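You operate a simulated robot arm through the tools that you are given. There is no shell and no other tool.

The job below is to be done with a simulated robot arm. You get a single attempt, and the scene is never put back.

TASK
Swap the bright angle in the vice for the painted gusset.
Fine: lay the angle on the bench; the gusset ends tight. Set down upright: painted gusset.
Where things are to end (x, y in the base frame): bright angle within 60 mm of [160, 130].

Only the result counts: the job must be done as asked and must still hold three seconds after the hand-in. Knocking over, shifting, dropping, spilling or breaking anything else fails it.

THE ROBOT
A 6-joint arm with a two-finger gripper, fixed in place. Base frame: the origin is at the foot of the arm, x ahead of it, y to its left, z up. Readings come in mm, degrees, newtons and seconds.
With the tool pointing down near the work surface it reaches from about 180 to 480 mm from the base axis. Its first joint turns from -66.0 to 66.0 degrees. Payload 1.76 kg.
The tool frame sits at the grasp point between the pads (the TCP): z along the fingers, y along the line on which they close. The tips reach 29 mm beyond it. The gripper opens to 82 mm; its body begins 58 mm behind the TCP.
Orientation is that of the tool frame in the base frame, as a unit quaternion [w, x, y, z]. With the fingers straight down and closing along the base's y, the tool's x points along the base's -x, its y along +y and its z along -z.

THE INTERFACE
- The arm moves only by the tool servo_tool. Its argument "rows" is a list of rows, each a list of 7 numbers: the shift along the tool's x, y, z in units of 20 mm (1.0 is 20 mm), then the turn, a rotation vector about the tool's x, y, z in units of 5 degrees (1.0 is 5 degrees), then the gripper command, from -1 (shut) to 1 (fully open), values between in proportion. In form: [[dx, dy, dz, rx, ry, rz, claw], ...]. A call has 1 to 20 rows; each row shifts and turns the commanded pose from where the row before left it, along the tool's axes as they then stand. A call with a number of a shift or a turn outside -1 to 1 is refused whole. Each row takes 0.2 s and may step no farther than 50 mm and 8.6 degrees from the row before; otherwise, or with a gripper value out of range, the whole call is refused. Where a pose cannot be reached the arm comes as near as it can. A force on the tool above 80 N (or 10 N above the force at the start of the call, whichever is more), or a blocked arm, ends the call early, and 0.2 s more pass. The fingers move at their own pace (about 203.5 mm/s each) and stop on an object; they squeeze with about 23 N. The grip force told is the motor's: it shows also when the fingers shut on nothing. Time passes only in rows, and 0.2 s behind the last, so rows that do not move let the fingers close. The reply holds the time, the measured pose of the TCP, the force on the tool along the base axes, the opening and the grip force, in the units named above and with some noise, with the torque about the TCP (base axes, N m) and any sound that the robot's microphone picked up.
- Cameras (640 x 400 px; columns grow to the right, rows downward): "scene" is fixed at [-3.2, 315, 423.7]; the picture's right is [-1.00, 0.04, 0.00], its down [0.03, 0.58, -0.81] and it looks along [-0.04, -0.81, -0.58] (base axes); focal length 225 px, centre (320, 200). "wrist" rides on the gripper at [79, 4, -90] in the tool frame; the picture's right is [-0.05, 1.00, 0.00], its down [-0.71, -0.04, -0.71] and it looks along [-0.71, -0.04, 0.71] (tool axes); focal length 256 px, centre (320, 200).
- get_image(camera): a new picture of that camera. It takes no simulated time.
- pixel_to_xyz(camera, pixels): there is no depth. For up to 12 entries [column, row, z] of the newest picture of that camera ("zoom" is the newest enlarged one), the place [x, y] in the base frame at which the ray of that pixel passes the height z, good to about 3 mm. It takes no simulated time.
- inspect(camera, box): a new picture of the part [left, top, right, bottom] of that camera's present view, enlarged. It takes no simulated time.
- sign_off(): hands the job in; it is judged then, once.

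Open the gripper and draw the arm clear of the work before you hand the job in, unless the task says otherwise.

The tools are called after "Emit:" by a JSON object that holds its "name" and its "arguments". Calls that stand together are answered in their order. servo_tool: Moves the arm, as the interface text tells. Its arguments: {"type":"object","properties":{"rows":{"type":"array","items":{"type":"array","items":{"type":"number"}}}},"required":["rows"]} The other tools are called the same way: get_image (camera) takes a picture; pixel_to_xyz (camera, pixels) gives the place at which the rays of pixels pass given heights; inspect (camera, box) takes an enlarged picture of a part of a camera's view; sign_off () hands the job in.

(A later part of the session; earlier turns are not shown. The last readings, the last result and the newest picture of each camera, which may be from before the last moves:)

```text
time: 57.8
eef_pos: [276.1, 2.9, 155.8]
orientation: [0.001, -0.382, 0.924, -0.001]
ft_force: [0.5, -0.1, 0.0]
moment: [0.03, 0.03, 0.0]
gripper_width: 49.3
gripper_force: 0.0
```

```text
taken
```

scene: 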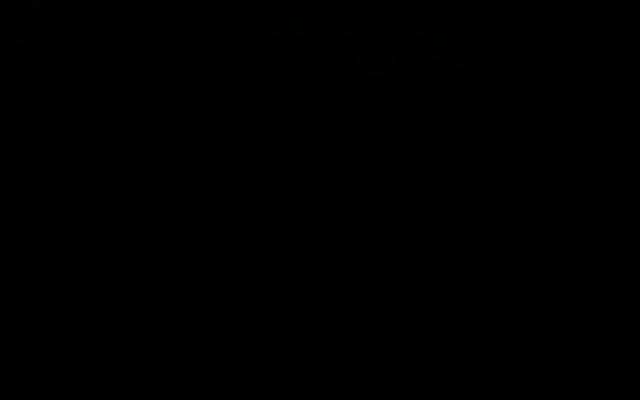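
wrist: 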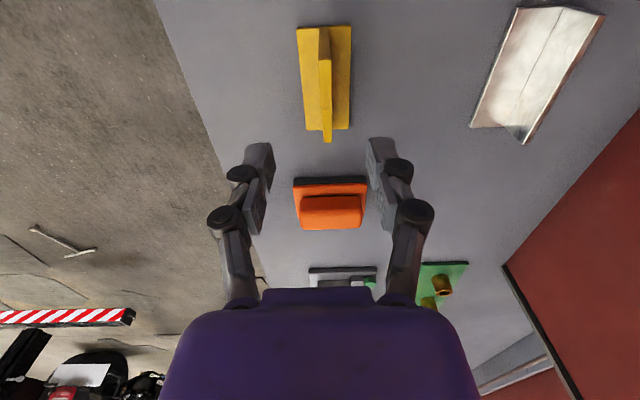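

The gusset's web is at columns 318-333, the tool axis at column 320. I enlarge it to line up exactly.

Emit:
{"name": "inspect", "arguments": {"camera": "wrist", "box": [270, 10, 380, 150]}}

```text
2.86 times, centred on (325, 80) of wrist
```

zoom: 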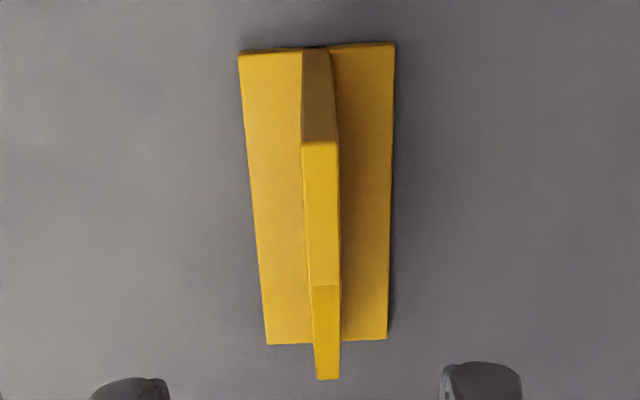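

The web's centre line lies 4.5 mm toward +y_tool of the tool axis and runs parallel to it; plate spans v-wise 90 mm. I shift by 4.5 mm and descend to z=64 around the web.

Emit:
{"name": "servo_tool", "arguments": {"rows": [[0, 0.22, 0, 0, 0, 0, 0.2], [0, 0, 0.9, 0, 0, 0, 0.2], [0, 0, 0.9, 0, 0, 0, 0.2], [0, 0, 0.9, 0, 0, 0, 0.2], [0, 0, 0.9, 0, 0, 0, 0.2], [0, 0, 0.95, 0, 0, 0, 0.2], [0, 0, 0, 0, 0, 0, 0.2]]}}

Emit:
{"name": "get_image", "arguments": {"camera": "wrist"}}

```text
time: 59.4
eef_pos: [273.8, 3.9, 64.3]
orientation: [0.0, -0.382, 0.924, 0.0]
ft_force: [-0.1, -0.3, -0.4]
moment: [-0.01, 0.02, -0.02]
gripper_width: 49.1
gripper_force: 0.1
```

```text
taken
```

wrist: 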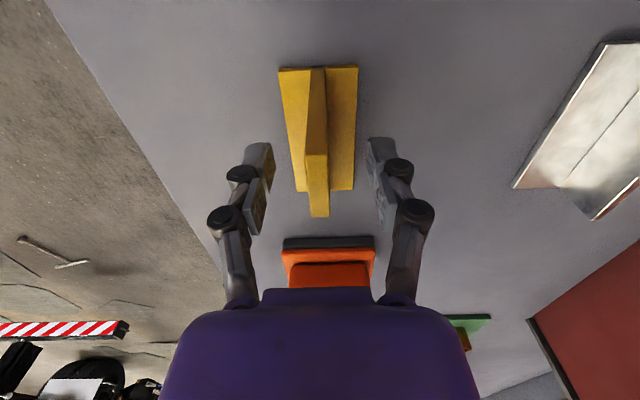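

The web stands centred between the pads (columns 305-328 at its near end). I close the fingers on it.

Emit:
{"name": "servo_tool", "arguments": {"rows": [[0, 0, 0, 0, 0, 0, -1], [0, 0, 0, 0, 0, 0, -1], [0, 0, 0, 0, 0, 0, -1]]}}

```text
time: 60.2
eef_pos: [274.4, 4.7, 64.1]
orientation: [0.001, -0.382, 0.924, -0.001]
ft_force: [0.7, -0.1, 1.9]
moment: [0.07, -0.03, 0.04]
gripper_width: 7.9
gripper_force: 22.6
```

The web is held at 7.9 mm with almost no side force. I lift it slowly and then up to about z=210.

Emit:
{"name": "servo_tool", "arguments": {"rows": [[0, 0, -0.2, 0, 0, 0, -1], [0, 0, -0.4, 0, 0, 0, -1], [0, 0, -0.7, 0, 0, 0, -1], [0, 0, -0.9, 0, 0, 0, -1], [0, 0, -0.9, 0, 0, 0, -1], [0, 0, -0.9, 0, 0, 0, -1], [0, 0, -0.9, 0, 0, 0, -1], [0, 0, -0.9, 0, 0, 0, -1], [0, 0, -0.9, 0, 0, 0, -1], [0, 0, 0, 0, 0, 0, -1]]}}

Emit:
{"name": "get_image", "arguments": {"camera": "wrist"}}

```text
time: 62.4
eef_pos: [274.6, 6.1, 198.5]
orientation: [0.002, -0.382, 0.924, -0.001]
ft_force: [-0.4, -0.9, -5.3]
moment: [-0.02, 0.05, 0.01]
gripper_width: 7.9
gripper_force: 23.0
```

```text
taken
```

wrist: 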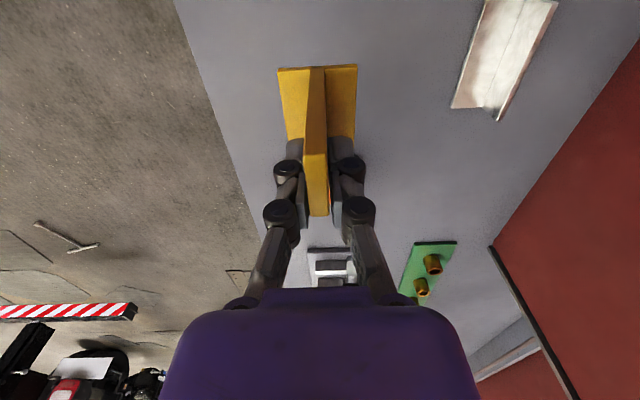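

The gusset hangs level and unchanged (about 5 N); its plate's near edge is at row 66. I carry it along the jaw direction toward the vice, stopping short to view the jaw gap.

Emit:
{"name": "servo_tool", "arguments": {"rows": [[0.96, 0.05, 0, 0, 0, 0, -1], [0.96, 0.05, 0, 0, 0, 0, -1], [0.96, 0.05, 0, 0, 0, 0, -1], [0.96, 0.05, 0, 0, 0, 0, -1], [0.96, 0.05, 0, 0, 0, 0, -1], [0.96, 0.05, 0, 0, 0, 0, -1], [0, 0, 0, 0, 0, 0, -1]]}}

Emit:
{"name": "inspect", "arguments": {"camera": "wrist", "box": [200, 0, 460, 162]}}

```text
time: 64.0
eef_pos: [189.8, -71.9, 197.9]
orientation: [0.001, -0.382, 0.924, 0.0]
ft_force: [0.0, -1.0, -5.5]
moment: [-0.01, 0.01, 0.05]
gripper_width: 7.8
gripper_force: 23.3
```

```text
2.46 times, centred on (330, 81) of wrist
```

zoom: 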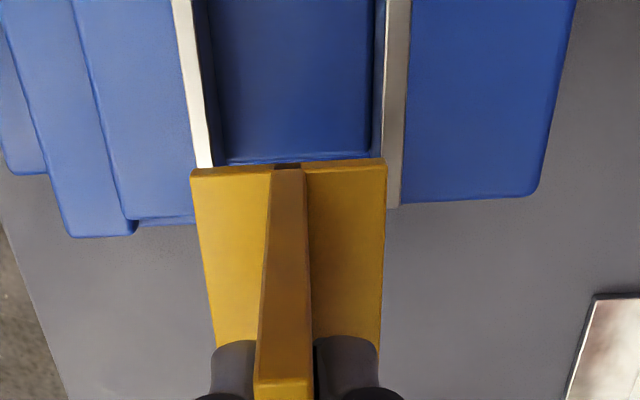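

The jaw gap (plates at zoom columns about 205 and 385) measures about 47 mm centred at u=183.7, the held plate 43 mm centred on the tool. I move on above the vice, still 35 mm above the jaws, and look at the alignment.

Emit:
{"name": "servo_tool", "arguments": {"rows": [[0.85, 0.02, 0, 0, 0, 0, -1], [0.85, 0.02, 0, 0, 0, 0, -1], [0.85, 0.02, 0, 0, 0, 0, -1], [0.85, 0.01, 0, 0, 0, 0, -1], [0, 0, 0, 0, 0, 0, -1]]}}

Emit:
{"name": "get_image", "arguments": {"camera": "wrist"}}

Emit:
{"name": "inspect", "arguments": {"camera": "wrist", "box": [220, 0, 420, 125]}}

```text
time: 65.2
eef_pos: [140.8, -118.9, 197.6]
orientation: [0.001, -0.383, 0.924, -0.001]
ft_force: [-0.9, -0.1, -4.9]
moment: [-0.03, 0.03, 0.02]
gripper_width: 7.8
gripper_force: 22.9
```

```text
taken
```

wrist: 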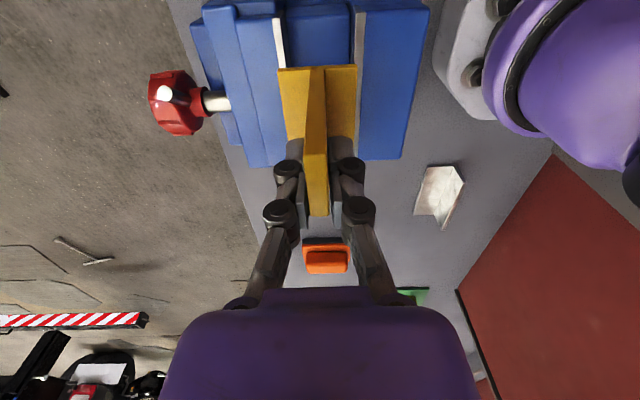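

```text
3.20 times, centred on (320, 62) of wrist
```

zoom: 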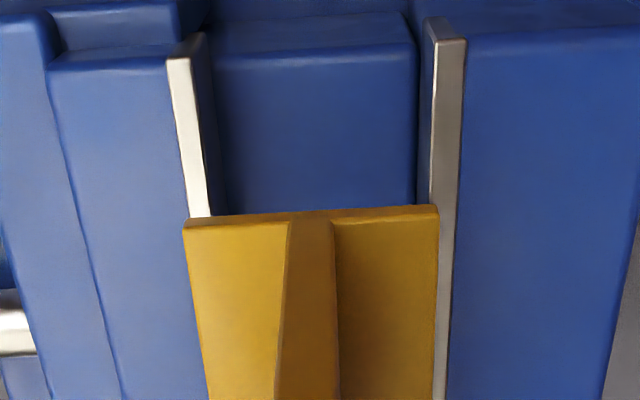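

The held plate (zoom columns 183-440) sits squarely over the gap between the jaw plates (210 to about 430 at jaw height). I lower to just above the jaw tops and compare again at nearly equal height.

Emit:
{"name": "servo_tool", "arguments": {"rows": [[0, 0.02, 0.5, 0, 0, 0, -1], [0, 0, 0.5, 0, 0, 0, -1], [0, 0, 0.4, 0, 0, 0, -1], [0, 0, 0, 0, 0, 0, -1]]}}

Emit:
{"name": "inspect", "arguments": {"camera": "wrist", "box": [260, 20, 372, 90]}}

```text
time: 66.2
eef_pos: [138.5, -119.4, 168.6]
orientation: [0.001, -0.381, 0.924, 0.0]
ft_force: [0.0, -0.4, -4.4]
moment: [0.01, 0.0, 0.01]
gripper_width: 7.9
gripper_force: 22.7
```

```text
5.71 times, centred on (316, 55) of wrist
```

zoom: 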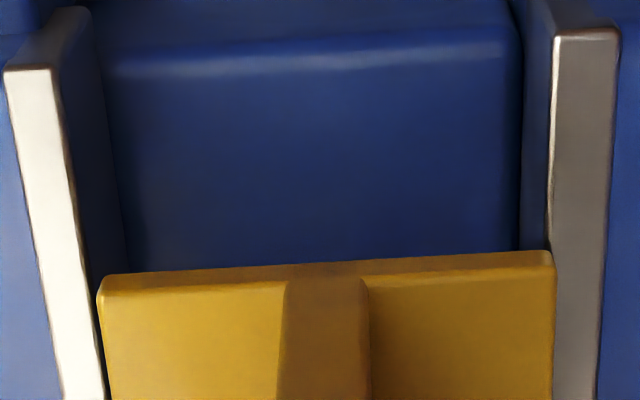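

At this height the gap spans u=160.0 to 207.6 and the plate 160.6 to 203.6, so I shift 1.7 mm toward the moving jaw, then lower until the plate's bottom is just at the jaw tops and look again.

Emit:
{"name": "servo_tool", "arguments": {"rows": [[0, -0.085, 0, 0, 0, 0, -1], [0, 0, 0.15, 0, 0, 0, -1], [0, 0, 0.1, 0, 0, 0, -1], [0, 0, 0, 0, 0, 0, -1]]}}

Emit:
{"name": "inspect", "arguments": {"camera": "wrist", "box": [260, 20, 372, 90]}}

```text
time: 67.2
eef_pos: [140.4, -120.0, 165.5]
orientation: [0.002, -0.382, 0.924, -0.001]
ft_force: [0.8, 6.3, 18.3]
moment: [-0.13, -0.3, 0.06]
gripper_width: 8.1
gripper_force: 23.0
```

```text
5.71 times, centred on (316, 55) of wrist
```

zoom: 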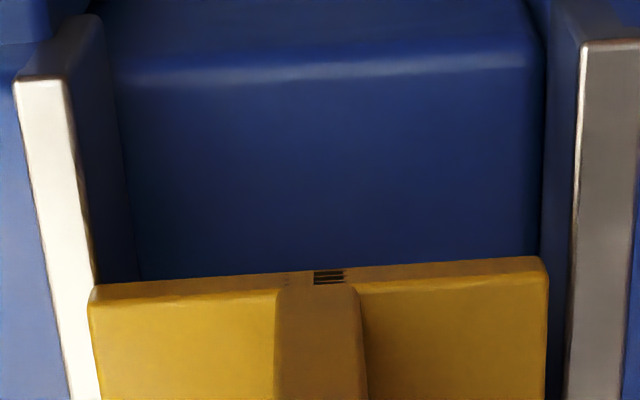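

A 22 N upward contact appeared with its torque pointing at the moving-jaw side, so the plate's edge touches that jaw's top. I lift 4 mm, shift 1.5 mm toward the fixed jaw and look once more.

Emit:
{"name": "servo_tool", "arguments": {"rows": [[0, 0, -0.2, 0, 0, 0, -1], [0, 0.075, 0, 0, 0, 0, -1], [0, 0, 0, 0, 0, 0, -1]]}}

Emit:
{"name": "inspect", "arguments": {"camera": "wrist", "box": [256, 20, 384, 100]}}

```text
time: 68.0
eef_pos: [137.8, -118.9, 167.3]
orientation: [0.0, -0.382, 0.924, -0.001]
ft_force: [0.9, 0.0, -4.9]
moment: [-0.01, 0.02, -0.01]
gripper_width: 7.9
gripper_force: 22.9
```

```text
5.00 times, centred on (320, 60) of wrist
```

zoom: 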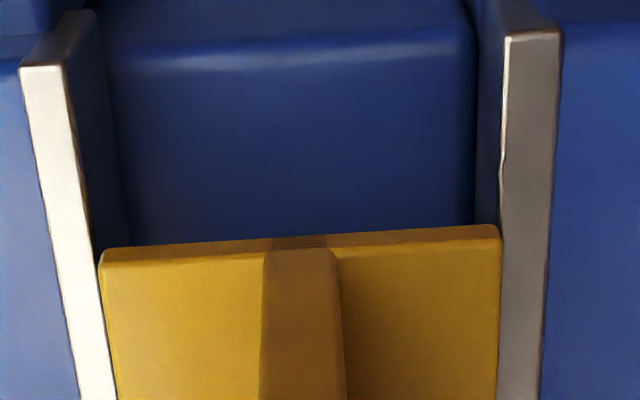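

Computed clearances are now about 1 mm at the fixed jaw and 3 mm at the moving jaw, which should suit given the contact found. I descend in small steps and read the force.

Emit:
{"name": "servo_tool", "arguments": {"rows": [[0, -0.02, 0.05, 0, 0, 0, -1], [0, 0, 0.05, 0, 0, 0, -1], [0, 0, 0.05, 0, 0, 0, -1], [0, 0, 0.05, 0, 0, 0, -1]]}}

Emit:
{"name": "inspect", "arguments": {"camera": "wrist", "box": [256, 20, 384, 100]}}

```text
time: 69.0
eef_pos: [138.2, -118.7, 164.8]
orientation: [0.001, -0.382, 0.924, 0.0]
ft_force: [0.7, -0.1, -4.9]
moment: [-0.01, 0.04, 0.01]
gripper_width: 7.7
gripper_force: 22.7
```

```text
5.00 times, centred on (320, 60) of wrist
```

zoom: 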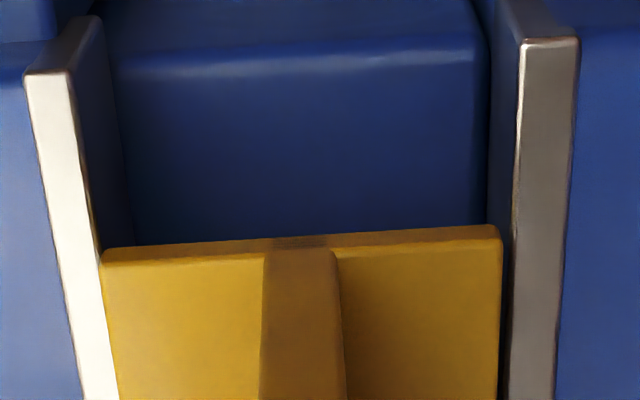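

No contact at z=164.8 and the plate sits between the jaw edges with room on both sides (96 vs 101 left, 501 vs 514 right). I continue down 4 mm in small steps.

Emit:
{"name": "servo_tool", "arguments": {"rows": [[0, 0.02, 0.05, 0, 0, 0, -1], [0, 0, 0.05, 0, 0, 0, -1], [0, 0, 0.05, 0, 0, 0, -1], [0, 0, 0.05, 0, 0, 0, -1]]}}

Emit:
{"name": "inspect", "arguments": {"camera": "wrist", "box": [256, 20, 384, 100]}}

```text
time: 70.0
eef_pos: [137.7, -117.4, 160.5]
orientation: [0.002, -0.382, 0.924, 0.0]
ft_force: [-0.1, -0.1, -5.1]
moment: [-0.02, 0.03, 0.01]
gripper_width: 7.8
gripper_force: 23.4
```

```text
5.00 times, centred on (320, 60) of wrist
```

zoom: 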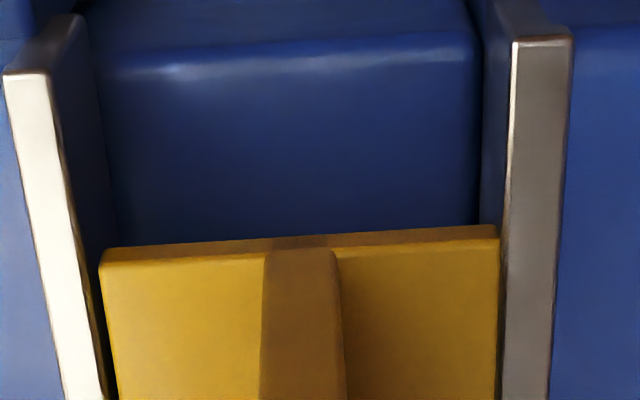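

Bottom of the plate is now at jaw-top level with no contact force; the plate is about 0.7 mm nearer the fixed jaw. I correct slightly and continue down 8 mm.

Emit:
{"name": "servo_tool", "arguments": {"rows": [[0, -0.03, 0.1, 0, 0, 0, -1], [0, 0, 0.1, 0, 0, 0, -1], [0, 0, 0.1, 0, 0, 0, -1], [0, 0, 0.1, 0, 0, 0, -1]]}}

Emit:
{"name": "inspect", "arguments": {"camera": "wrist", "box": [256, 20, 384, 100]}}

```text
time: 71.0
eef_pos: [138.0, -118.3, 151.0]
orientation: [0.0, -0.382, 0.924, 0.0]
ft_force: [-14.4, 9.5, 18.3]
moment: [0.26, 0.3, 0.02]
gripper_width: 7.8
gripper_force: 22.8
```

```text
5.00 times, centred on (320, 60) of wrist
```

zoom: 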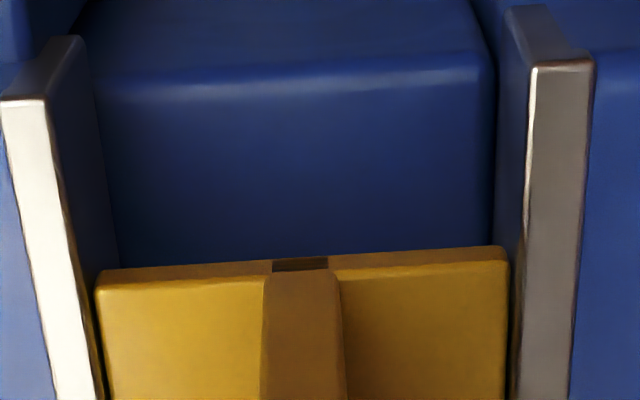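

A 23 N contact came at z=151 and the plate's near end has ridden up about 5 mm in the fingers, so something catches on the moving-jaw side. I stop and look at the whole picture before doing anything.

Emit:
{"name": "get_image", "arguments": {"camera": "wrist"}}

Emit:
{"name": "inspect", "arguments": {"camera": "wrist", "box": [240, 40, 400, 220]}}

```text
taken
```

wrist: 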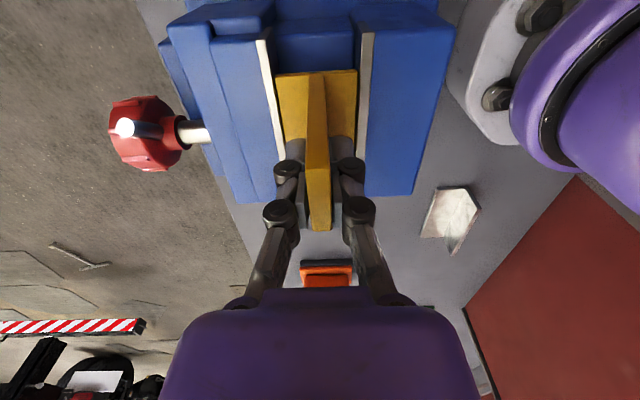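

```text
2.22 times, centred on (320, 130) of wrist
```

zoom: 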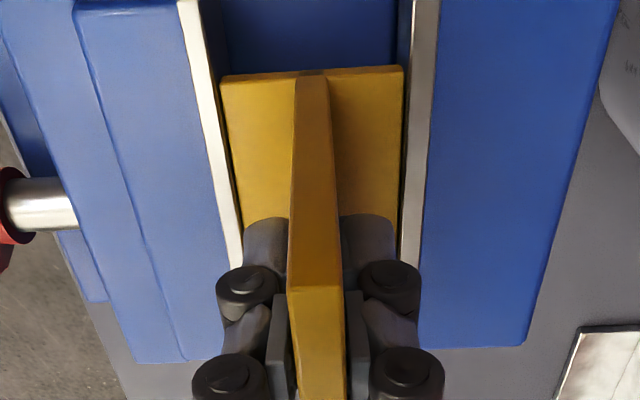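

The plate seems slightly twisted against the tight gap (left gap narrows from 10 to 3 px along its length) and it caught; total play is only some 3 mm. Rather than force it, I lift the gusset out again, and will open the vice further.

Emit:
{"name": "servo_tool", "arguments": {"rows": [[0, 0, -0.1, 0, 0, 0, -1], [0, 0, -0.2, 0, 0, 0, -1], [0, 0, -0.4, 0, 0, 0, -1], [0, 0, -0.8, 0, 0, 0, -1], [0, 0, -0.9, 0, 0, 0, -1], [0, 0, 0, 0, 0, 0, -1]]}}

Emit:
{"name": "get_image", "arguments": {"camera": "wrist"}}

Emit:
{"name": "inspect", "arguments": {"camera": "wrist", "box": [240, 0, 400, 220]}}

```text
time: 72.4
eef_pos: [138.2, -118.0, 199.9]
orientation: [0.0, -0.382, 0.924, 0.002]
ft_force: [-17.8, 17.5, -14.3]
moment: [0.33, 0.43, -0.08]
gripper_width: 8.0
gripper_force: 22.3
```

```text
taken
```

wrist: 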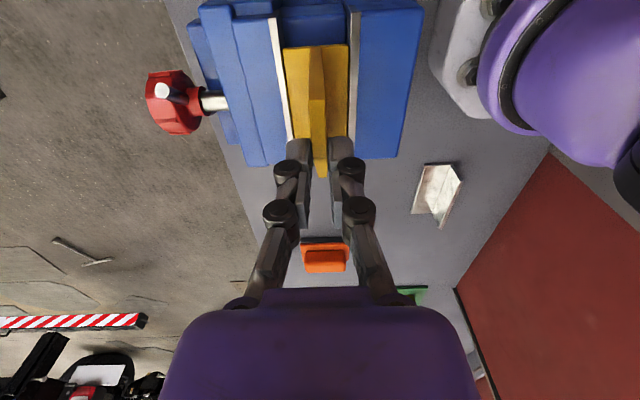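

```text
1.82 times, centred on (320, 110) of wrist
```

zoom: 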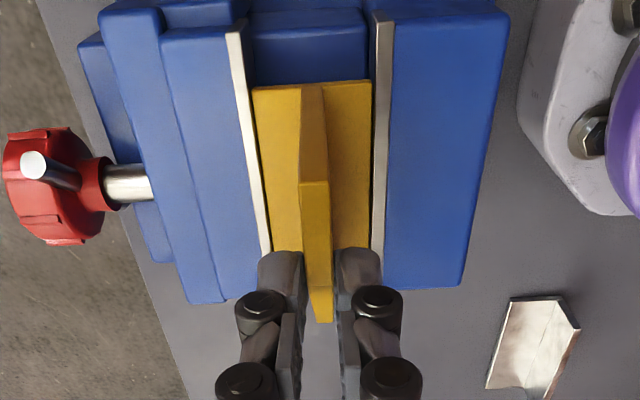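

The gusset stayed in the jaws while the fingers slid up the web (near plate top still at about z=98, level); the hand is pulled sideways 25 N toward the fixed jaw, so I have been pressing the plate against the moving jaw. I shift 1.7 mm toward the fixed jaw to relieve that, without opening.

Emit:
{"name": "servo_tool", "arguments": {"rows": [[0, 0.04, 0, 0, 0, 0, -1], [0, 0.04, 0, 0, 0, 0, -1]]}}

Emit:
{"name": "inspect", "arguments": {"camera": "wrist", "box": [240, 0, 400, 220]}}

```text
time: 73.0
eef_pos: [138.8, -119.2, 200.6]
orientation: [0.001, -0.383, 0.924, -0.001]
ft_force: [-1.0, 25.6, 6.6]
moment: [0.64, -0.06, -0.1]
gripper_width: 8.3
gripper_force: 23.0
```

```text
1.82 times, centred on (320, 110) of wrist
```

zoom: 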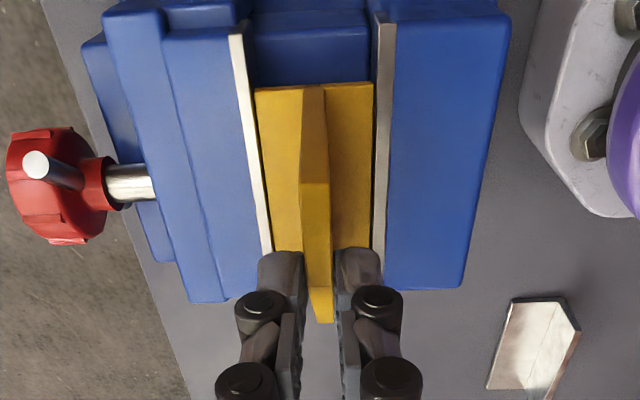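

Side loads remain (18 N toward the fixed jaw, 17 N along the jaws). I enlarge the region around the plate to see where it touches.

Emit:
{"name": "inspect", "arguments": {"camera": "wrist", "box": [272, 30, 368, 90]}}

Emit:
{"name": "inspect", "arguments": {"camera": "wrist", "box": [272, 85, 368, 145]}}

Emit:
{"name": "inspect", "arguments": {"camera": "wrist", "box": [272, 130, 368, 190]}}

```text
6.67 times, centred on (320, 60) of wrist
```

zoom: 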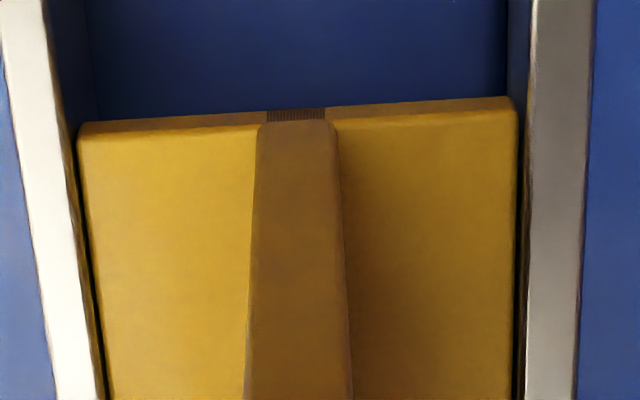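

```text
6.67 times, centred on (320, 115) of wrist
```

zoom: 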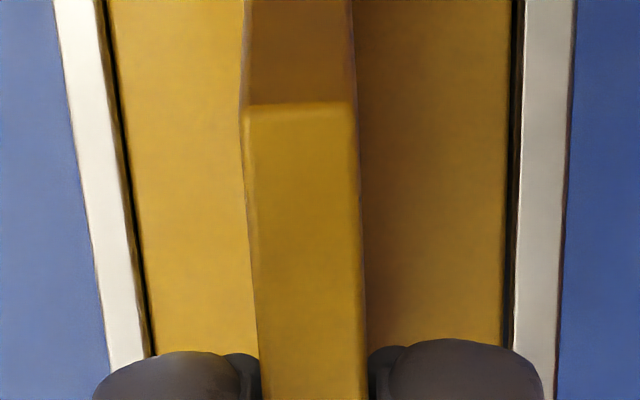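

```text
6.67 times, centred on (320, 160) of wrist
```

zoom: 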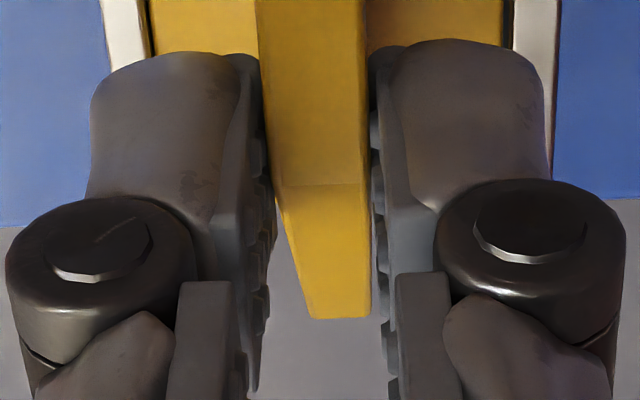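

The plate shows about 1.2-1.5 mm on each side, so it is lightly bound, while the fingertips hold only the web's top few millimetres. I relieve the side forces with small shifts before lowering the grip again.

Emit:
{"name": "servo_tool", "arguments": {"rows": [[-0.05, 0.05, 0, 0, 0, 0, -1], [0, 0, 0, 0, 0, 0, -1]]}}

```text
time: 73.6
eef_pos: [139.5, -118.4, 199.9]
orientation: [0.003, -0.381, 0.925, -0.003]
ft_force: [-6.5, -19.5, 1.6]
moment: [-0.53, 0.17, 0.06]
gripper_width: 8.0
gripper_force: 23.0
```

The stiffness is about 30 N per mm, so I correct half a millimetre back and then lower the still-closed fingers 4 mm to see whether the gusset follows.

Emit:
{"name": "servo_tool", "arguments": {"rows": [[0.025, -0.015, 0, 0, 0, 0, -1], [0, 0, 0.1, 0, 0, 0, -1], [0, 0, 0.1, 0, 0, 0, -1]]}}

Emit:
{"name": "inspect", "arguments": {"camera": "wrist", "box": [256, 30, 384, 110]}}

```text
time: 74.4
eef_pos: [137.8, -118.1, 194.1]
orientation: [0.002, -0.382, 0.924, -0.002]
ft_force: [16.9, -5.0, 17.0]
moment: [-0.11, -0.48, -0.05]
gripper_width: 8.0
gripper_force: 23.2
```

```text
5.00 times, centred on (320, 70) of wrist
```

zoom: 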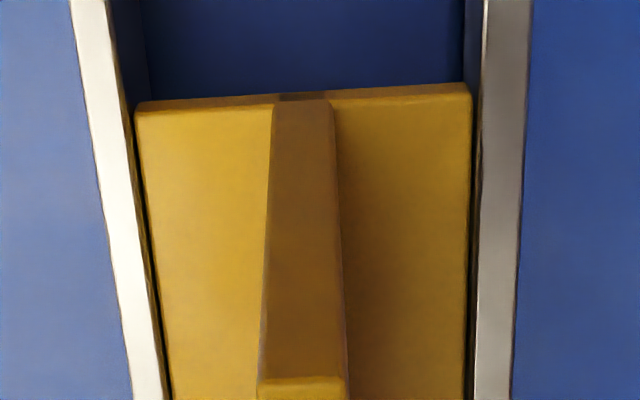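

Pushing down with 22 N does not move it, so the plate is lightly wedged in the jaws. I slide the closed fingers down the web to a deeper hold at about z=160, watching the force.

Emit:
{"name": "servo_tool", "arguments": {"rows": [[0, 0.02, 0.2, 0, 0, 0, -1], [0, 0, 0.3, 0, 0, 0, -1], [0, 0, 0.3, 0, 0, 0, -1], [0, 0, 0.3, 0, 0, 0, -1], [0, 0, 0.3, 0, 0, 0, -1], [0, 0, 0.3, 0, 0, 0, -1]]}}

Emit:
{"name": "get_image", "arguments": {"camera": "wrist"}}

Emit:
{"name": "inspect", "arguments": {"camera": "wrist", "box": [256, 30, 384, 110]}}

```text
time: 75.8
eef_pos: [139.4, -118.7, 161.9]
orientation: [0.002, -0.382, 0.924, -0.001]
ft_force: [10.5, -11.1, 19.9]
moment: [-0.32, -0.31, -0.02]
gripper_width: 7.7
gripper_force: 22.7
```

```text
taken
```

wrist: 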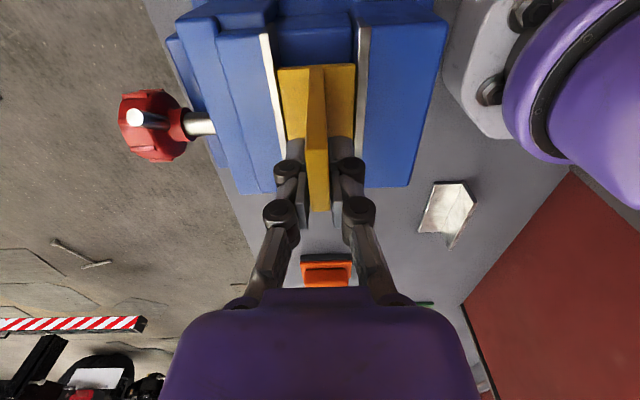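

```text
5.00 times, centred on (320, 70) of wrist
```

zoom: 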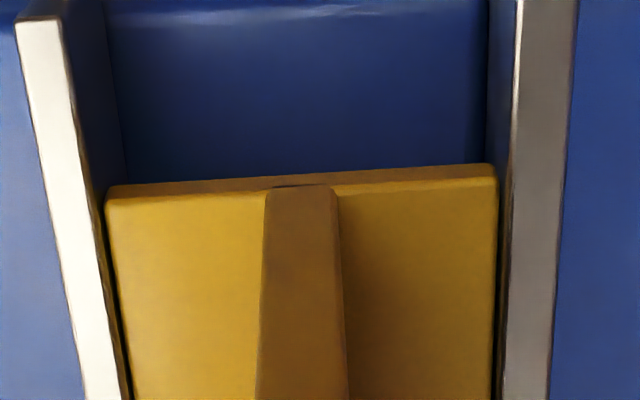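

The plate near end appears free of both jaws by about 1.5 mm, yet something under it carries 25 N. I check whether the gusset is pitched by looking closely at its web and far end.

Emit:
{"name": "inspect", "arguments": {"camera": "wrist", "box": [272, 130, 368, 220]}}

Emit:
{"name": "inspect", "arguments": {"camera": "wrist", "box": [160, 0, 460, 200]}}

```text
4.44 times, centred on (320, 175) of wrist
```

zoom: 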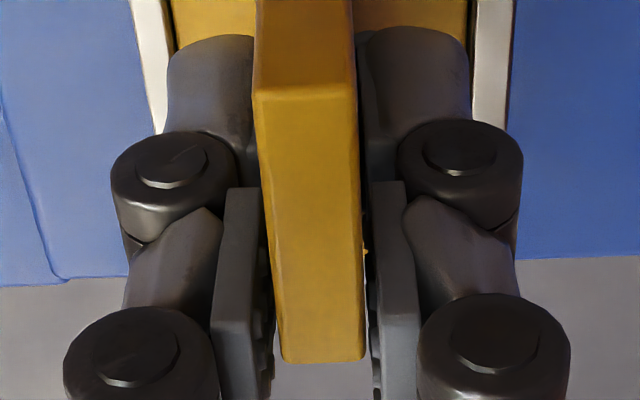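

```text
2.00 times, centred on (310, 100) of wrist
```

zoom: 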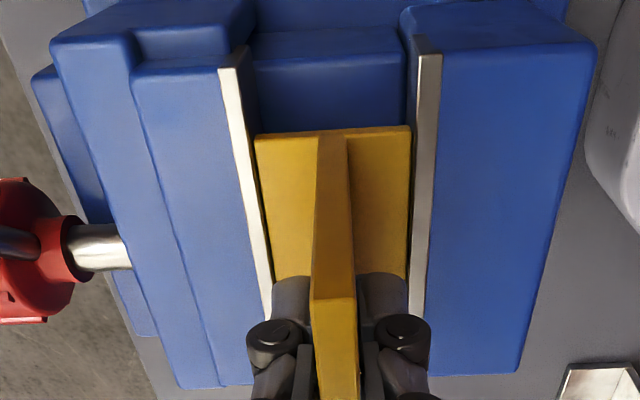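

The web's flat top is level (z about 178 at both ends), so the gusset stands level with its plate only about 5 mm down in the jaws. I zero the side force and lift gently to test whether it comes free.

Emit:
{"name": "servo_tool", "arguments": {"rows": [[0, -0.025, -0.05, 0, 0, 0, -1], [0, 0, -0.05, 0, 0, 0, -1]]}}

```text
time: 76.4
eef_pos: [138.5, -118.6, 163.2]
orientation: [0.002, -0.382, 0.924, -0.003]
ft_force: [23.9, -16.7, -16.0]
moment: [-0.4, -0.58, -0.01]
gripper_width: 8.0
gripper_force: 23.1
```

Side force rises to 28 N with the pull, so the web is binding in the pads. I open the fingers just slightly (to about 14 mm, still guiding the web) to let the gusset settle by itself, then look.

Emit:
{"name": "servo_tool", "arguments": {"rows": [[0, 0, 0, 0, 0, 0, -0.85], [0, 0, 0, 0, 0, 0, -0.66], [0, 0, 0, 0, 0, 0, -0.66]]}}

Emit:
{"name": "get_image", "arguments": {"camera": "wrist"}}

Emit:
{"name": "inspect", "arguments": {"camera": "wrist", "box": [256, 30, 384, 110]}}

```text
time: 77.2
eef_pos: [137.3, -118.3, 163.2]
orientation: [0.0, -0.382, 0.924, 0.0]
ft_force: [1.0, -1.0, -0.2]
moment: [0.03, -0.01, -0.01]
gripper_width: 14.2
gripper_force: 0.1
```

```text
taken
```

wrist: 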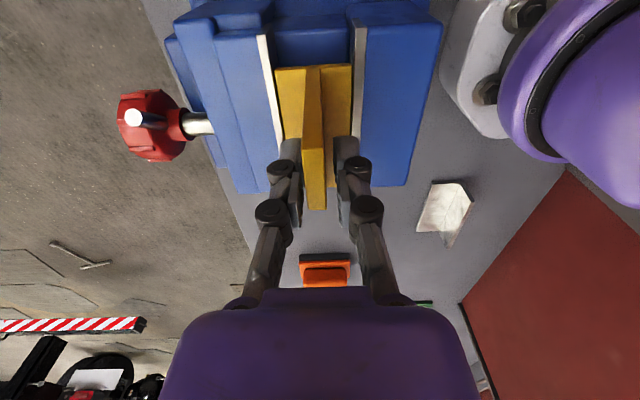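

```text
5.00 times, centred on (320, 70) of wrist
```

zoom: 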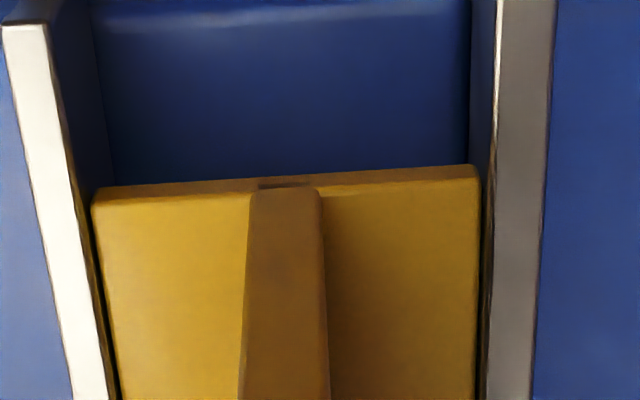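

The forces are zero and the gusset stays put, held by the jaws themselves: the effective gap is almost exactly the plate's width. I look closely at the web between the open fingers to centre the tool on it.

Emit:
{"name": "inspect", "arguments": {"camera": "wrist", "box": [272, 130, 368, 220]}}

```text
4.44 times, centred on (320, 175) of wrist
```

zoom: 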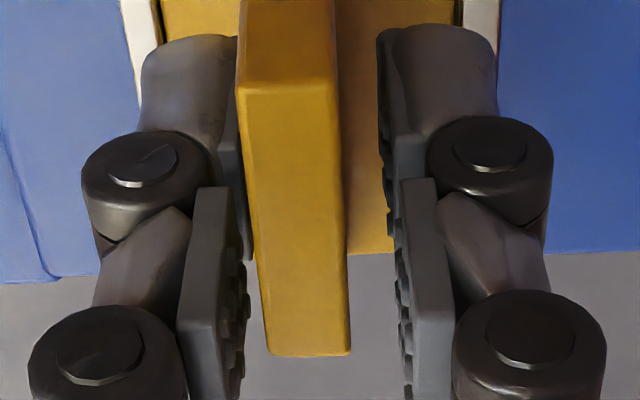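

The web lies about 1 mm to the left of the tool axis; the plate's far end is visible and level as well. I shift 1 mm, close on the web and read the side force.

Emit:
{"name": "servo_tool", "arguments": {"rows": [[0, -0.053, 0, 0, 0, 0, -0.66], [0, 0, 0, 0, 0, 0, -1], [0, 0, 0, 0, 0, 0, -1]]}}

```text
time: 78.0
eef_pos: [138.7, -120.4, 164.6]
orientation: [0.001, -0.382, 0.924, 0.0]
ft_force: [1.5, 0.3, 0.5]
moment: [0.07, -0.07, -0.02]
gripper_width: 8.0
gripper_force: 23.1
```

Side force is now under 1 N with the web held. I press down 2 mm in tiny steps to see if the plate slides.

Emit:
{"name": "servo_tool", "arguments": {"rows": [[0, 0, 0.03, 0, 0, 0, -1], [0, 0, 0.03, 0, 0, 0, -1], [0, 0, 0.03, 0, 0, 0, -1]]}}

```text
time: 78.8
eef_pos: [136.9, -119.5, 161.9]
orientation: [0.002, -0.383, 0.924, -0.001]
ft_force: [-5.1, -0.4, 18.8]
moment: [0.05, 0.08, 0.05]
gripper_width: 7.8
gripper_force: 23.1
```

It resists 19 N downward with little side force. I now try the other way, pulling up gently 3-4 mm.

Emit:
{"name": "servo_tool", "arguments": {"rows": [[0, 0, -0.05, 0, 0, 0, -1], [0, 0, -0.05, 0, 0, 0, -1], [0, 0, -0.05, 0, 0, 0, -1], [0, 0, -0.05, 0, 0, 0, -1]]}}

Emit:
{"name": "inspect", "arguments": {"camera": "wrist", "box": [256, 30, 384, 110]}}

```text
time: 79.8
eef_pos: [138.0, -118.3, 165.3]
orientation: [0.003, -0.381, 0.924, -0.002]
ft_force: [11.9, -19.1, -11.1]
moment: [-0.49, -0.23, 0.03]
gripper_width: 8.0
gripper_force: 22.8
```

```text
5.00 times, centred on (320, 70) of wrist
```

zoom: 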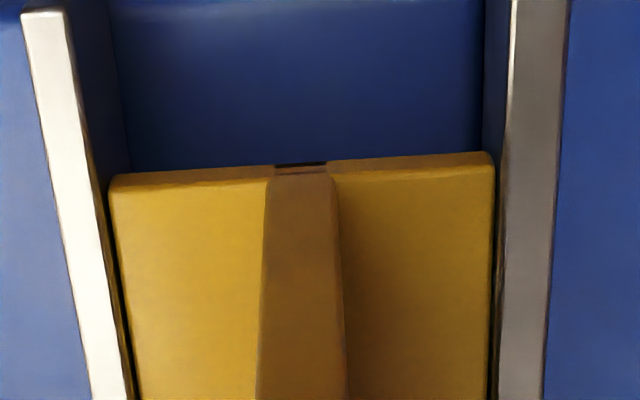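

The gusset is held by the jaws with more than the hand can pull cleanly, so I leave it standing there, level. I open, rise above its web, and go to open the vice further by pressing down the tommy bar.

Emit:
{"name": "servo_tool", "arguments": {"rows": [[0, 0, 0, 0, 0, 0, -0.3], [0, 0, 0, 0, 0, 0, -0.3], [0, 0, -0.6, 0, 0, 0, -0.3], [0, 0, -0.6, 0, 0, 0, -0.3], [0, 0, -0.6, 0, 0, 0, -0.3], [0, 0, -0.6, 0, 0, 0, -0.3]]}}

Emit:
{"name": "get_image", "arguments": {"camera": "wrist"}}

```text
time: 81.2
eef_pos: [138.1, -116.3, 214.3]
orientation: [0.0, -0.382, 0.924, 0.0]
ft_force: [-0.9, -0.8, 0.1]
moment: [-0.01, 0.0, -0.02]
gripper_width: 28.7
gripper_force: 0.0
```

```text
taken
```

wrist: 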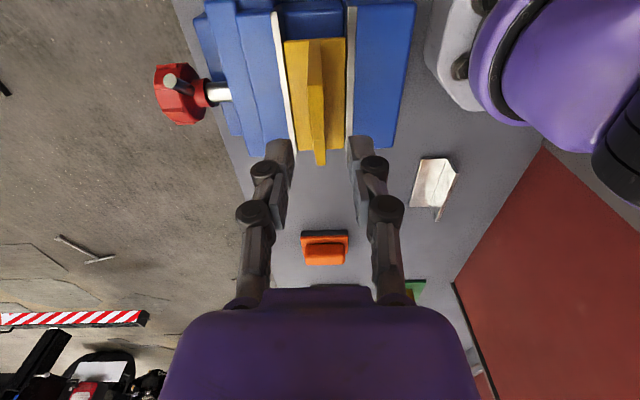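

The gusset stands alone, upright between the jaws. I take an enlarged look at it and the bar before moving.

Emit:
{"name": "inspect", "arguments": {"camera": "wrist", "box": [260, 20, 372, 170]}}

Emit:
{"name": "inspect", "arguments": {"camera": "wrist", "box": [140, 40, 260, 140]}}

```text
2.67 times, centred on (316, 95) of wrist
```

zoom: 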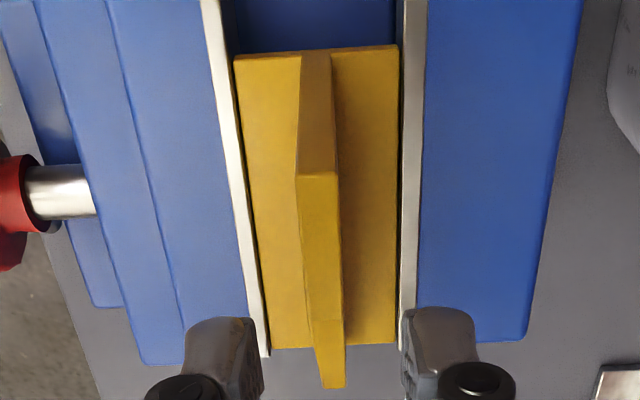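

```text
4.00 times, centred on (200, 90) of wrist
```

zoom: 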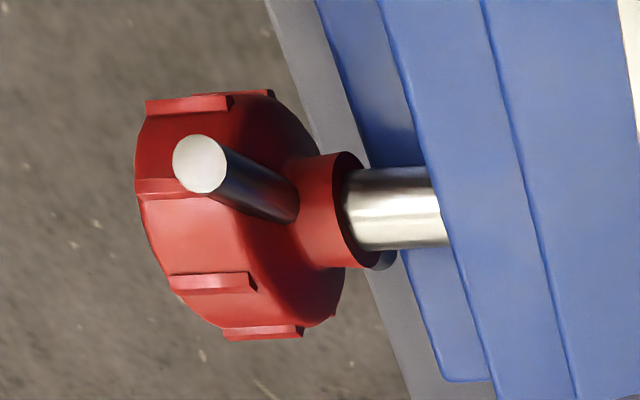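

The bar's tip is at about v=-1, z=118, leaning 34 degrees toward the loosening side. I close the fingers and move above the bar, at roughly (197,-204), to press it down.

Emit:
{"name": "servo_tool", "arguments": {"rows": [[0, 0, -0.5, 0, 0, 0, -0.3], [0.17, -0.86, 0, 0, 0, 0, -0.3], [0.17, -0.86, 0, 0, 0, 0, -1], [0.17, -0.86, 0, 0, 0, 0, -1], [0.17, -0.86, 0, 0, 0, 0, -1], [0.17, -0.86, 0, 0, 0, 0, -1], [0.17, -0.86, 0, 0, 0, 0, -1], [0, 0, 0.5, 0, 0, 0, -1], [0, 0, 0, 0, 0, 0, -1]]}}

Emit:
{"name": "get_image", "arguments": {"camera": "wrist"}}

```text
time: 83.2
eef_pos: [198.2, -205.1, 214.1]
orientation: [0.001, -0.383, 0.924, -0.001]
ft_force: [-0.5, -0.3, -0.5]
moment: [-0.03, 0.01, 0.01]
gripper_width: 0.0
gripper_force: 22.4
```

```text
taken
```

wrist: 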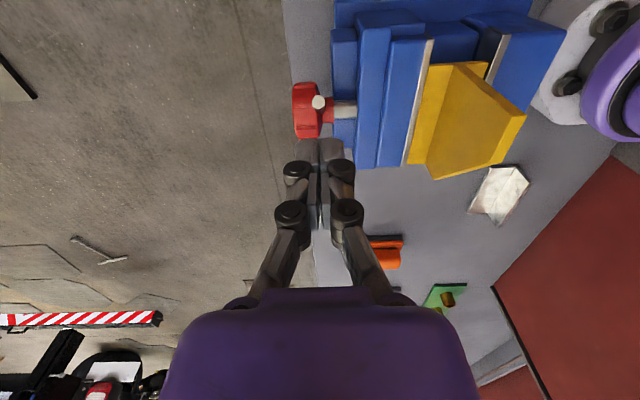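

From here the view shows the vice from the side, gusset web at (470,120), knob at (305,110) and bar tip at (319,102) under the fingers. I enlarge both.

Emit:
{"name": "inspect", "arguments": {"camera": "wrist", "box": [380, 20, 560, 190]}}

Emit:
{"name": "inspect", "arguments": {"camera": "wrist", "box": [270, 60, 380, 160]}}

```text
2.35 times, centred on (470, 105) of wrist
```

zoom: 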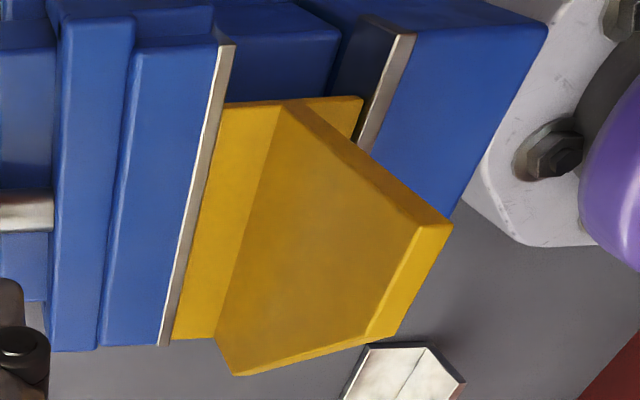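

```text
4.00 times, centred on (325, 110) of wrist
```

zoom: 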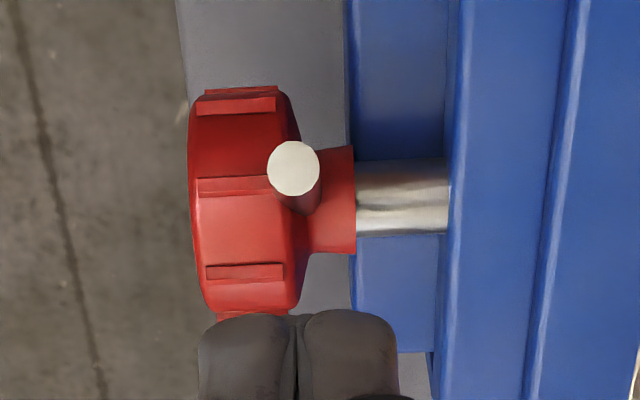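

Closed fingertips are about 27 mm wide along the screw and 13 mm across; the bar tip sits at about (u=286.6, v=-1, z=118). I shift 4 mm further to the lower side of the bar and descend to just above it.

Emit:
{"name": "servo_tool", "arguments": {"rows": [[0.2, 0, 0.8, 0, 0, 0, -1], [0, 0, 0.8, 0, 0, 0, -1], [0, 0, 0.8, 0, 0, 0, -1], [0, 0, 0.7, 0, 0, 0, -1], [0, 0, 0, 0, 0, 0, -1]]}}

Emit:
{"name": "inspect", "arguments": {"camera": "wrist", "box": [260, 60, 400, 180]}}

```text
time: 84.4
eef_pos: [194.1, -207.3, 151.9]
orientation: [0.001, -0.382, 0.924, 0.0]
ft_force: [-0.1, -0.3, 0.6]
moment: [-0.01, -0.04, -0.04]
gripper_width: 0.1
gripper_force: 23.0
```

```text
3.33 times, centred on (330, 120) of wrist
```

zoom: 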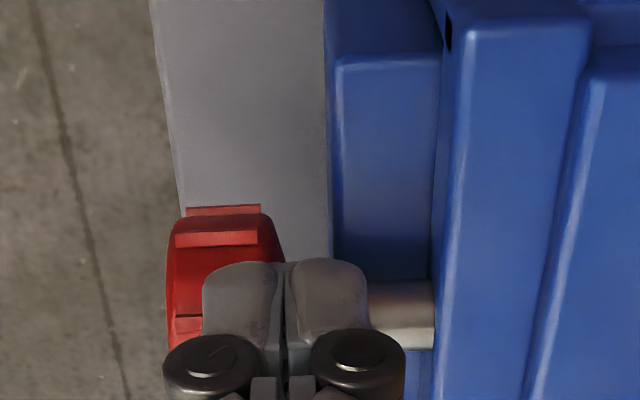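

The fingertips are just above the bar (tips at z about 123). I press down 10 mm in 2 mm steps and read the force.

Emit:
{"name": "servo_tool", "arguments": {"rows": [[0, 0, 0.1, 0, 0, 0, -1], [0, 0, 0.1, 0, 0, 0, -1], [0, 0, 0.1, 0, 0, 0, -1], [0, 0, 0.1, 0, 0, 0, -1], [0, 0, 0.1, 0, 0, 0, -1]]}}

Emit:
{"name": "get_image", "arguments": {"camera": "wrist"}}

```text
time: 85.6
eef_pos: [194.5, -209.6, 142.3]
orientation: [0.001, -0.382, 0.924, 0.0]
ft_force: [-0.1, 0.2, -0.1]
moment: [0.01, 0.04, -0.01]
gripper_width: 0.0
gripper_force: 22.8
```

```text
taken
```

wrist: 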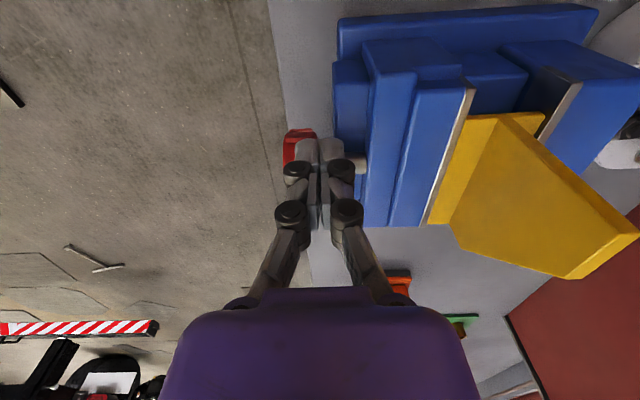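

No contact yet at tips z=113. This lower view shows the plate between the jaws well, so I enlarge that part before going on.

Emit:
{"name": "inspect", "arguments": {"camera": "wrist", "box": [410, 60, 600, 240]}}

```text
2.22 times, centred on (505, 150) of wrist
```

zoom: 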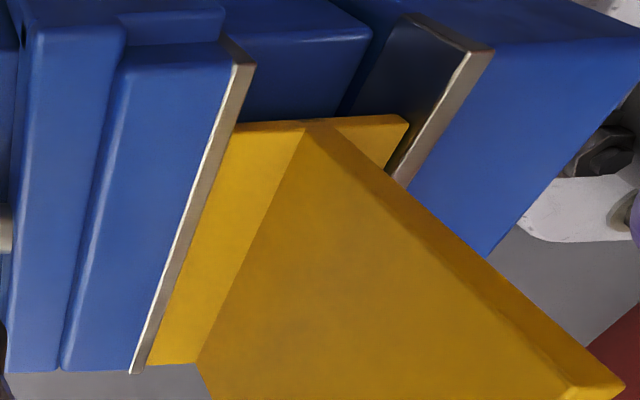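

The jaw tops come out nearer z=103 in this view, and the plate seems to sit a little below them, close to the fixed jaw. I zoom further on the two plate edges to see what holds it.

Emit:
{"name": "inspect", "arguments": {"camera": "wrist", "box": [500, 80, 570, 150]}}

Emit:
{"name": "inspect", "arguments": {"camera": "wrist", "box": [415, 90, 500, 235]}}

```text
5.71 times, centred on (535, 115) of wrist
```

zoom: 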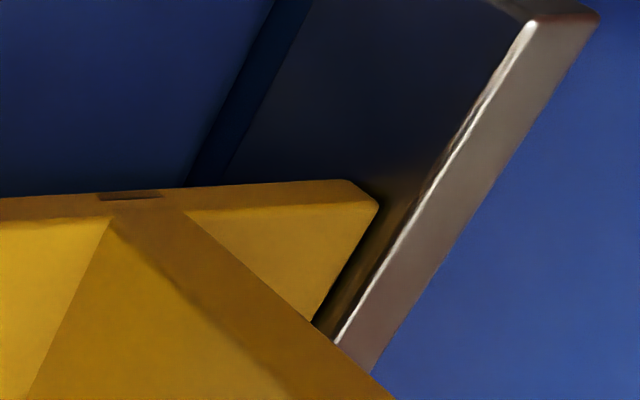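

```text
2.76 times, centred on (458, 162) of wrist
```

zoom: 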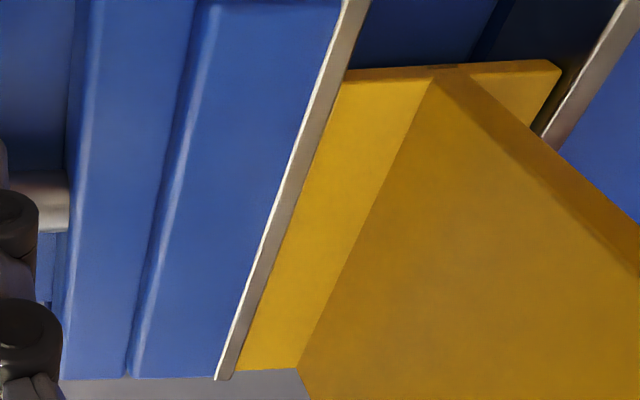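

Now it is clear: the plate sits 4-5 mm below the jaw tops, touching the fixed jaw and hidden behind the moving one, so the gap is only about 44-45 mm and the plate is lightly wedged 15 mm above the bed. I will go back and press it straight down with the fingertips on the plate either side of the web; first I rise and move back over it.

Emit:
{"name": "servo_tool", "arguments": {"rows": [[0, 0, -0.9, 0, 0, 0, -1], [0, 0, -0.9, 0, 0, 0, -1], [0, 0, -0.9, 0, 0, 0, -1], [0, 0, -0.9, 0, 0, 0, -1], [0, 0, -0.7, 0, 0, 0, -0.3], [-0.33, 0.86, 0, 0, 0, 0, -0.3], [-0.33, 0.86, 0, 0, 0, 0, -0.3], [-0.33, 0.86, 0, 0, 0, 0, -0.3], [-0.33, 0.86, 0, 0, 0, 0, -0.3], [-0.33, 0.86, 0, 0, 0, 0, -0.3], [-0.33, 0.86, 0, 0, 0, 0, -0.3], [0, 0, 0, 0, 0, 0, -0.3]]}}

Emit:
{"name": "inspect", "arguments": {"camera": "wrist", "box": [240, 0, 400, 190]}}

```text
time: 88.2
eef_pos: [146.7, -106.8, 227.9]
orientation: [0.001, -0.382, 0.924, 0.0]
ft_force: [0.4, 0.2, -0.9]
moment: [-0.04, -0.03, 0.02]
gripper_width: 28.6
gripper_force: 0.0
```

```text
2.11 times, centred on (320, 95) of wrist
```

zoom: 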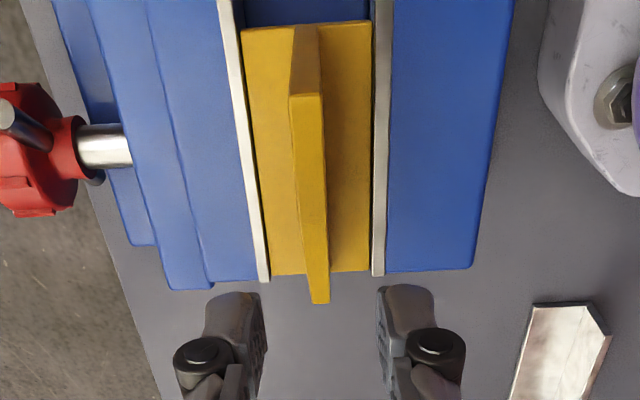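

The web lies about 1.5 mm toward +u of the tool (near end at (313,45), far end at (320,144)). I centre on it, narrow the fingers to 14 mm and come down to just above the web to check alignment.

Emit:
{"name": "servo_tool", "arguments": {"rows": [[0, -0.075, 0, 0, 0, 0, -0.66], [0, 0, 0.6, 0, 0, 0, -0.66], [0, 0, 0.5, 0, 0, 0, -0.66], [0, 0, 0, 0, 0, 0, -0.66]]}}

Emit:
{"name": "inspect", "arguments": {"camera": "wrist", "box": [250, 40, 390, 200]}}

```text
time: 89.2
eef_pos: [149.9, -107.2, 205.2]
orientation: [0.002, -0.382, 0.924, 0.0]
ft_force: [0.0, 0.2, 0.7]
moment: [0.01, 0.02, 0.01]
gripper_width: 14.0
gripper_force: 0.1
```

```text
2.50 times, centred on (320, 120) of wrist
```

zoom: 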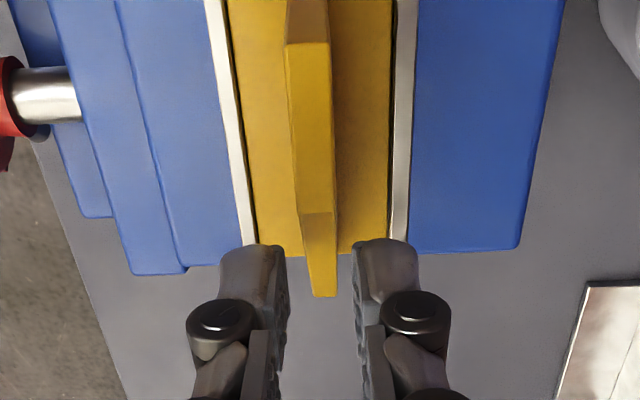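

The web is now centred within 0.3 mm at the grip place. I descend to z=145, with the fingers either side of the web and their tips still above the jaws.

Emit:
{"name": "servo_tool", "arguments": {"rows": [[0, 0, 0.7, 0, 0, 0, -0.66], [0, 0, 0.8, 0, 0, 0, -0.66], [0, 0, 0.8, 0, 0, 0, -0.66], [0, 0, 0.7, 0, 0, 0, -0.66], [0, 0, 0, 0, 0, 0, -0.66]]}}

Emit:
{"name": "inspect", "arguments": {"camera": "wrist", "box": [240, 50, 400, 230]}}

```text
time: 90.4
eef_pos: [149.3, -108.7, 147.2]
orientation: [0.001, -0.382, 0.924, 0.0]
ft_force: [0.3, 0.5, 1.6]
moment: [-0.01, 0.01, 0.0]
gripper_width: 14.2
gripper_force: 0.0
```

```text
2.22 times, centred on (320, 140) of wrist
```

zoom: 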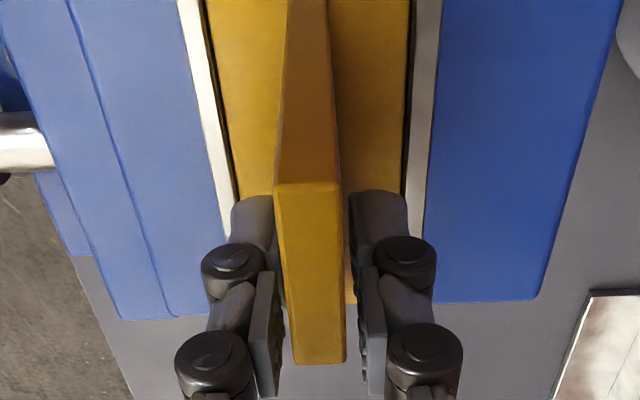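

The fingers are well placed around the web. I close on it and read the side force before pressing down.

Emit:
{"name": "servo_tool", "arguments": {"rows": [[0, 0, 0, 0, 0, 0, -1], [0, 0, 0, 0, 0, 0, -1]]}}

```text
time: 91.0
eef_pos: [149.8, -107.5, 145.8]
orientation: [0.001, -0.382, 0.924, -0.001]
ft_force: [0.6, 0.4, -1.0]
moment: [-0.03, 0.02, 0.01]
gripper_width: 7.9
gripper_force: 22.5
```

No side force at all. I press down in 2 mm steps toward the plate and watch the force.

Emit:
{"name": "servo_tool", "arguments": {"rows": [[0, 0, 0.1, 0, 0, 0, -1], [0, 0, 0.1, 0, 0, 0, -1], [0, 0, 0.1, 0, 0, 0, -1], [0, 0, 0.1, 0, 0, 0, -1]]}}

Emit:
{"name": "inspect", "arguments": {"camera": "wrist", "box": [240, 20, 400, 200]}}

```text
time: 92.0
eef_pos: [151.6, -108.8, 138.8]
orientation: [0.0, -0.382, 0.924, 0.001]
ft_force: [-15.0, 8.5, 17.9]
moment: [0.23, 0.36, 0.04]
gripper_width: 8.1
gripper_force: 22.8
```

```text
2.22 times, centred on (320, 110) of wrist
```

zoom: 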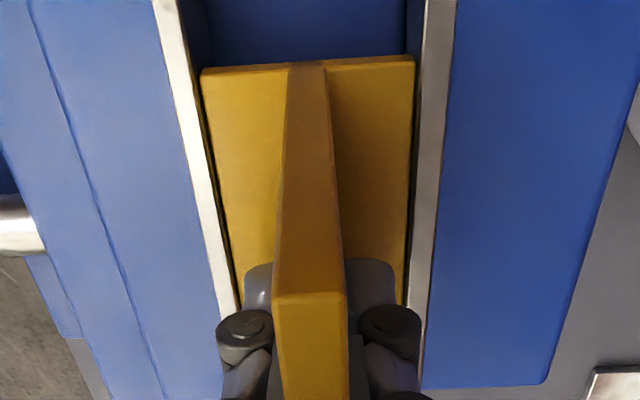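

The push meets 18 N, mostly carried at the moving-jaw side. I continue down to bring the fingertips themselves onto the plate.

Emit:
{"name": "servo_tool", "arguments": {"rows": [[0, 0.02, 0.1, 0, 0, 0, -1], [0, 0.02, 0.1, 0, 0, 0, -1], [0, 0, 0.1, 0, 0, 0, -1], [0, 0, 0.1, 0, 0, 0, -1]]}}

```text
time: 93.0
eef_pos: [151.9, -108.0, 130.2]
orientation: [0.002, -0.382, 0.924, 0.0]
ft_force: [-8.5, 9.0, 18.9]
moment: [0.25, 0.22, 0.01]
gripper_width: 7.9
gripper_force: 23.0
```

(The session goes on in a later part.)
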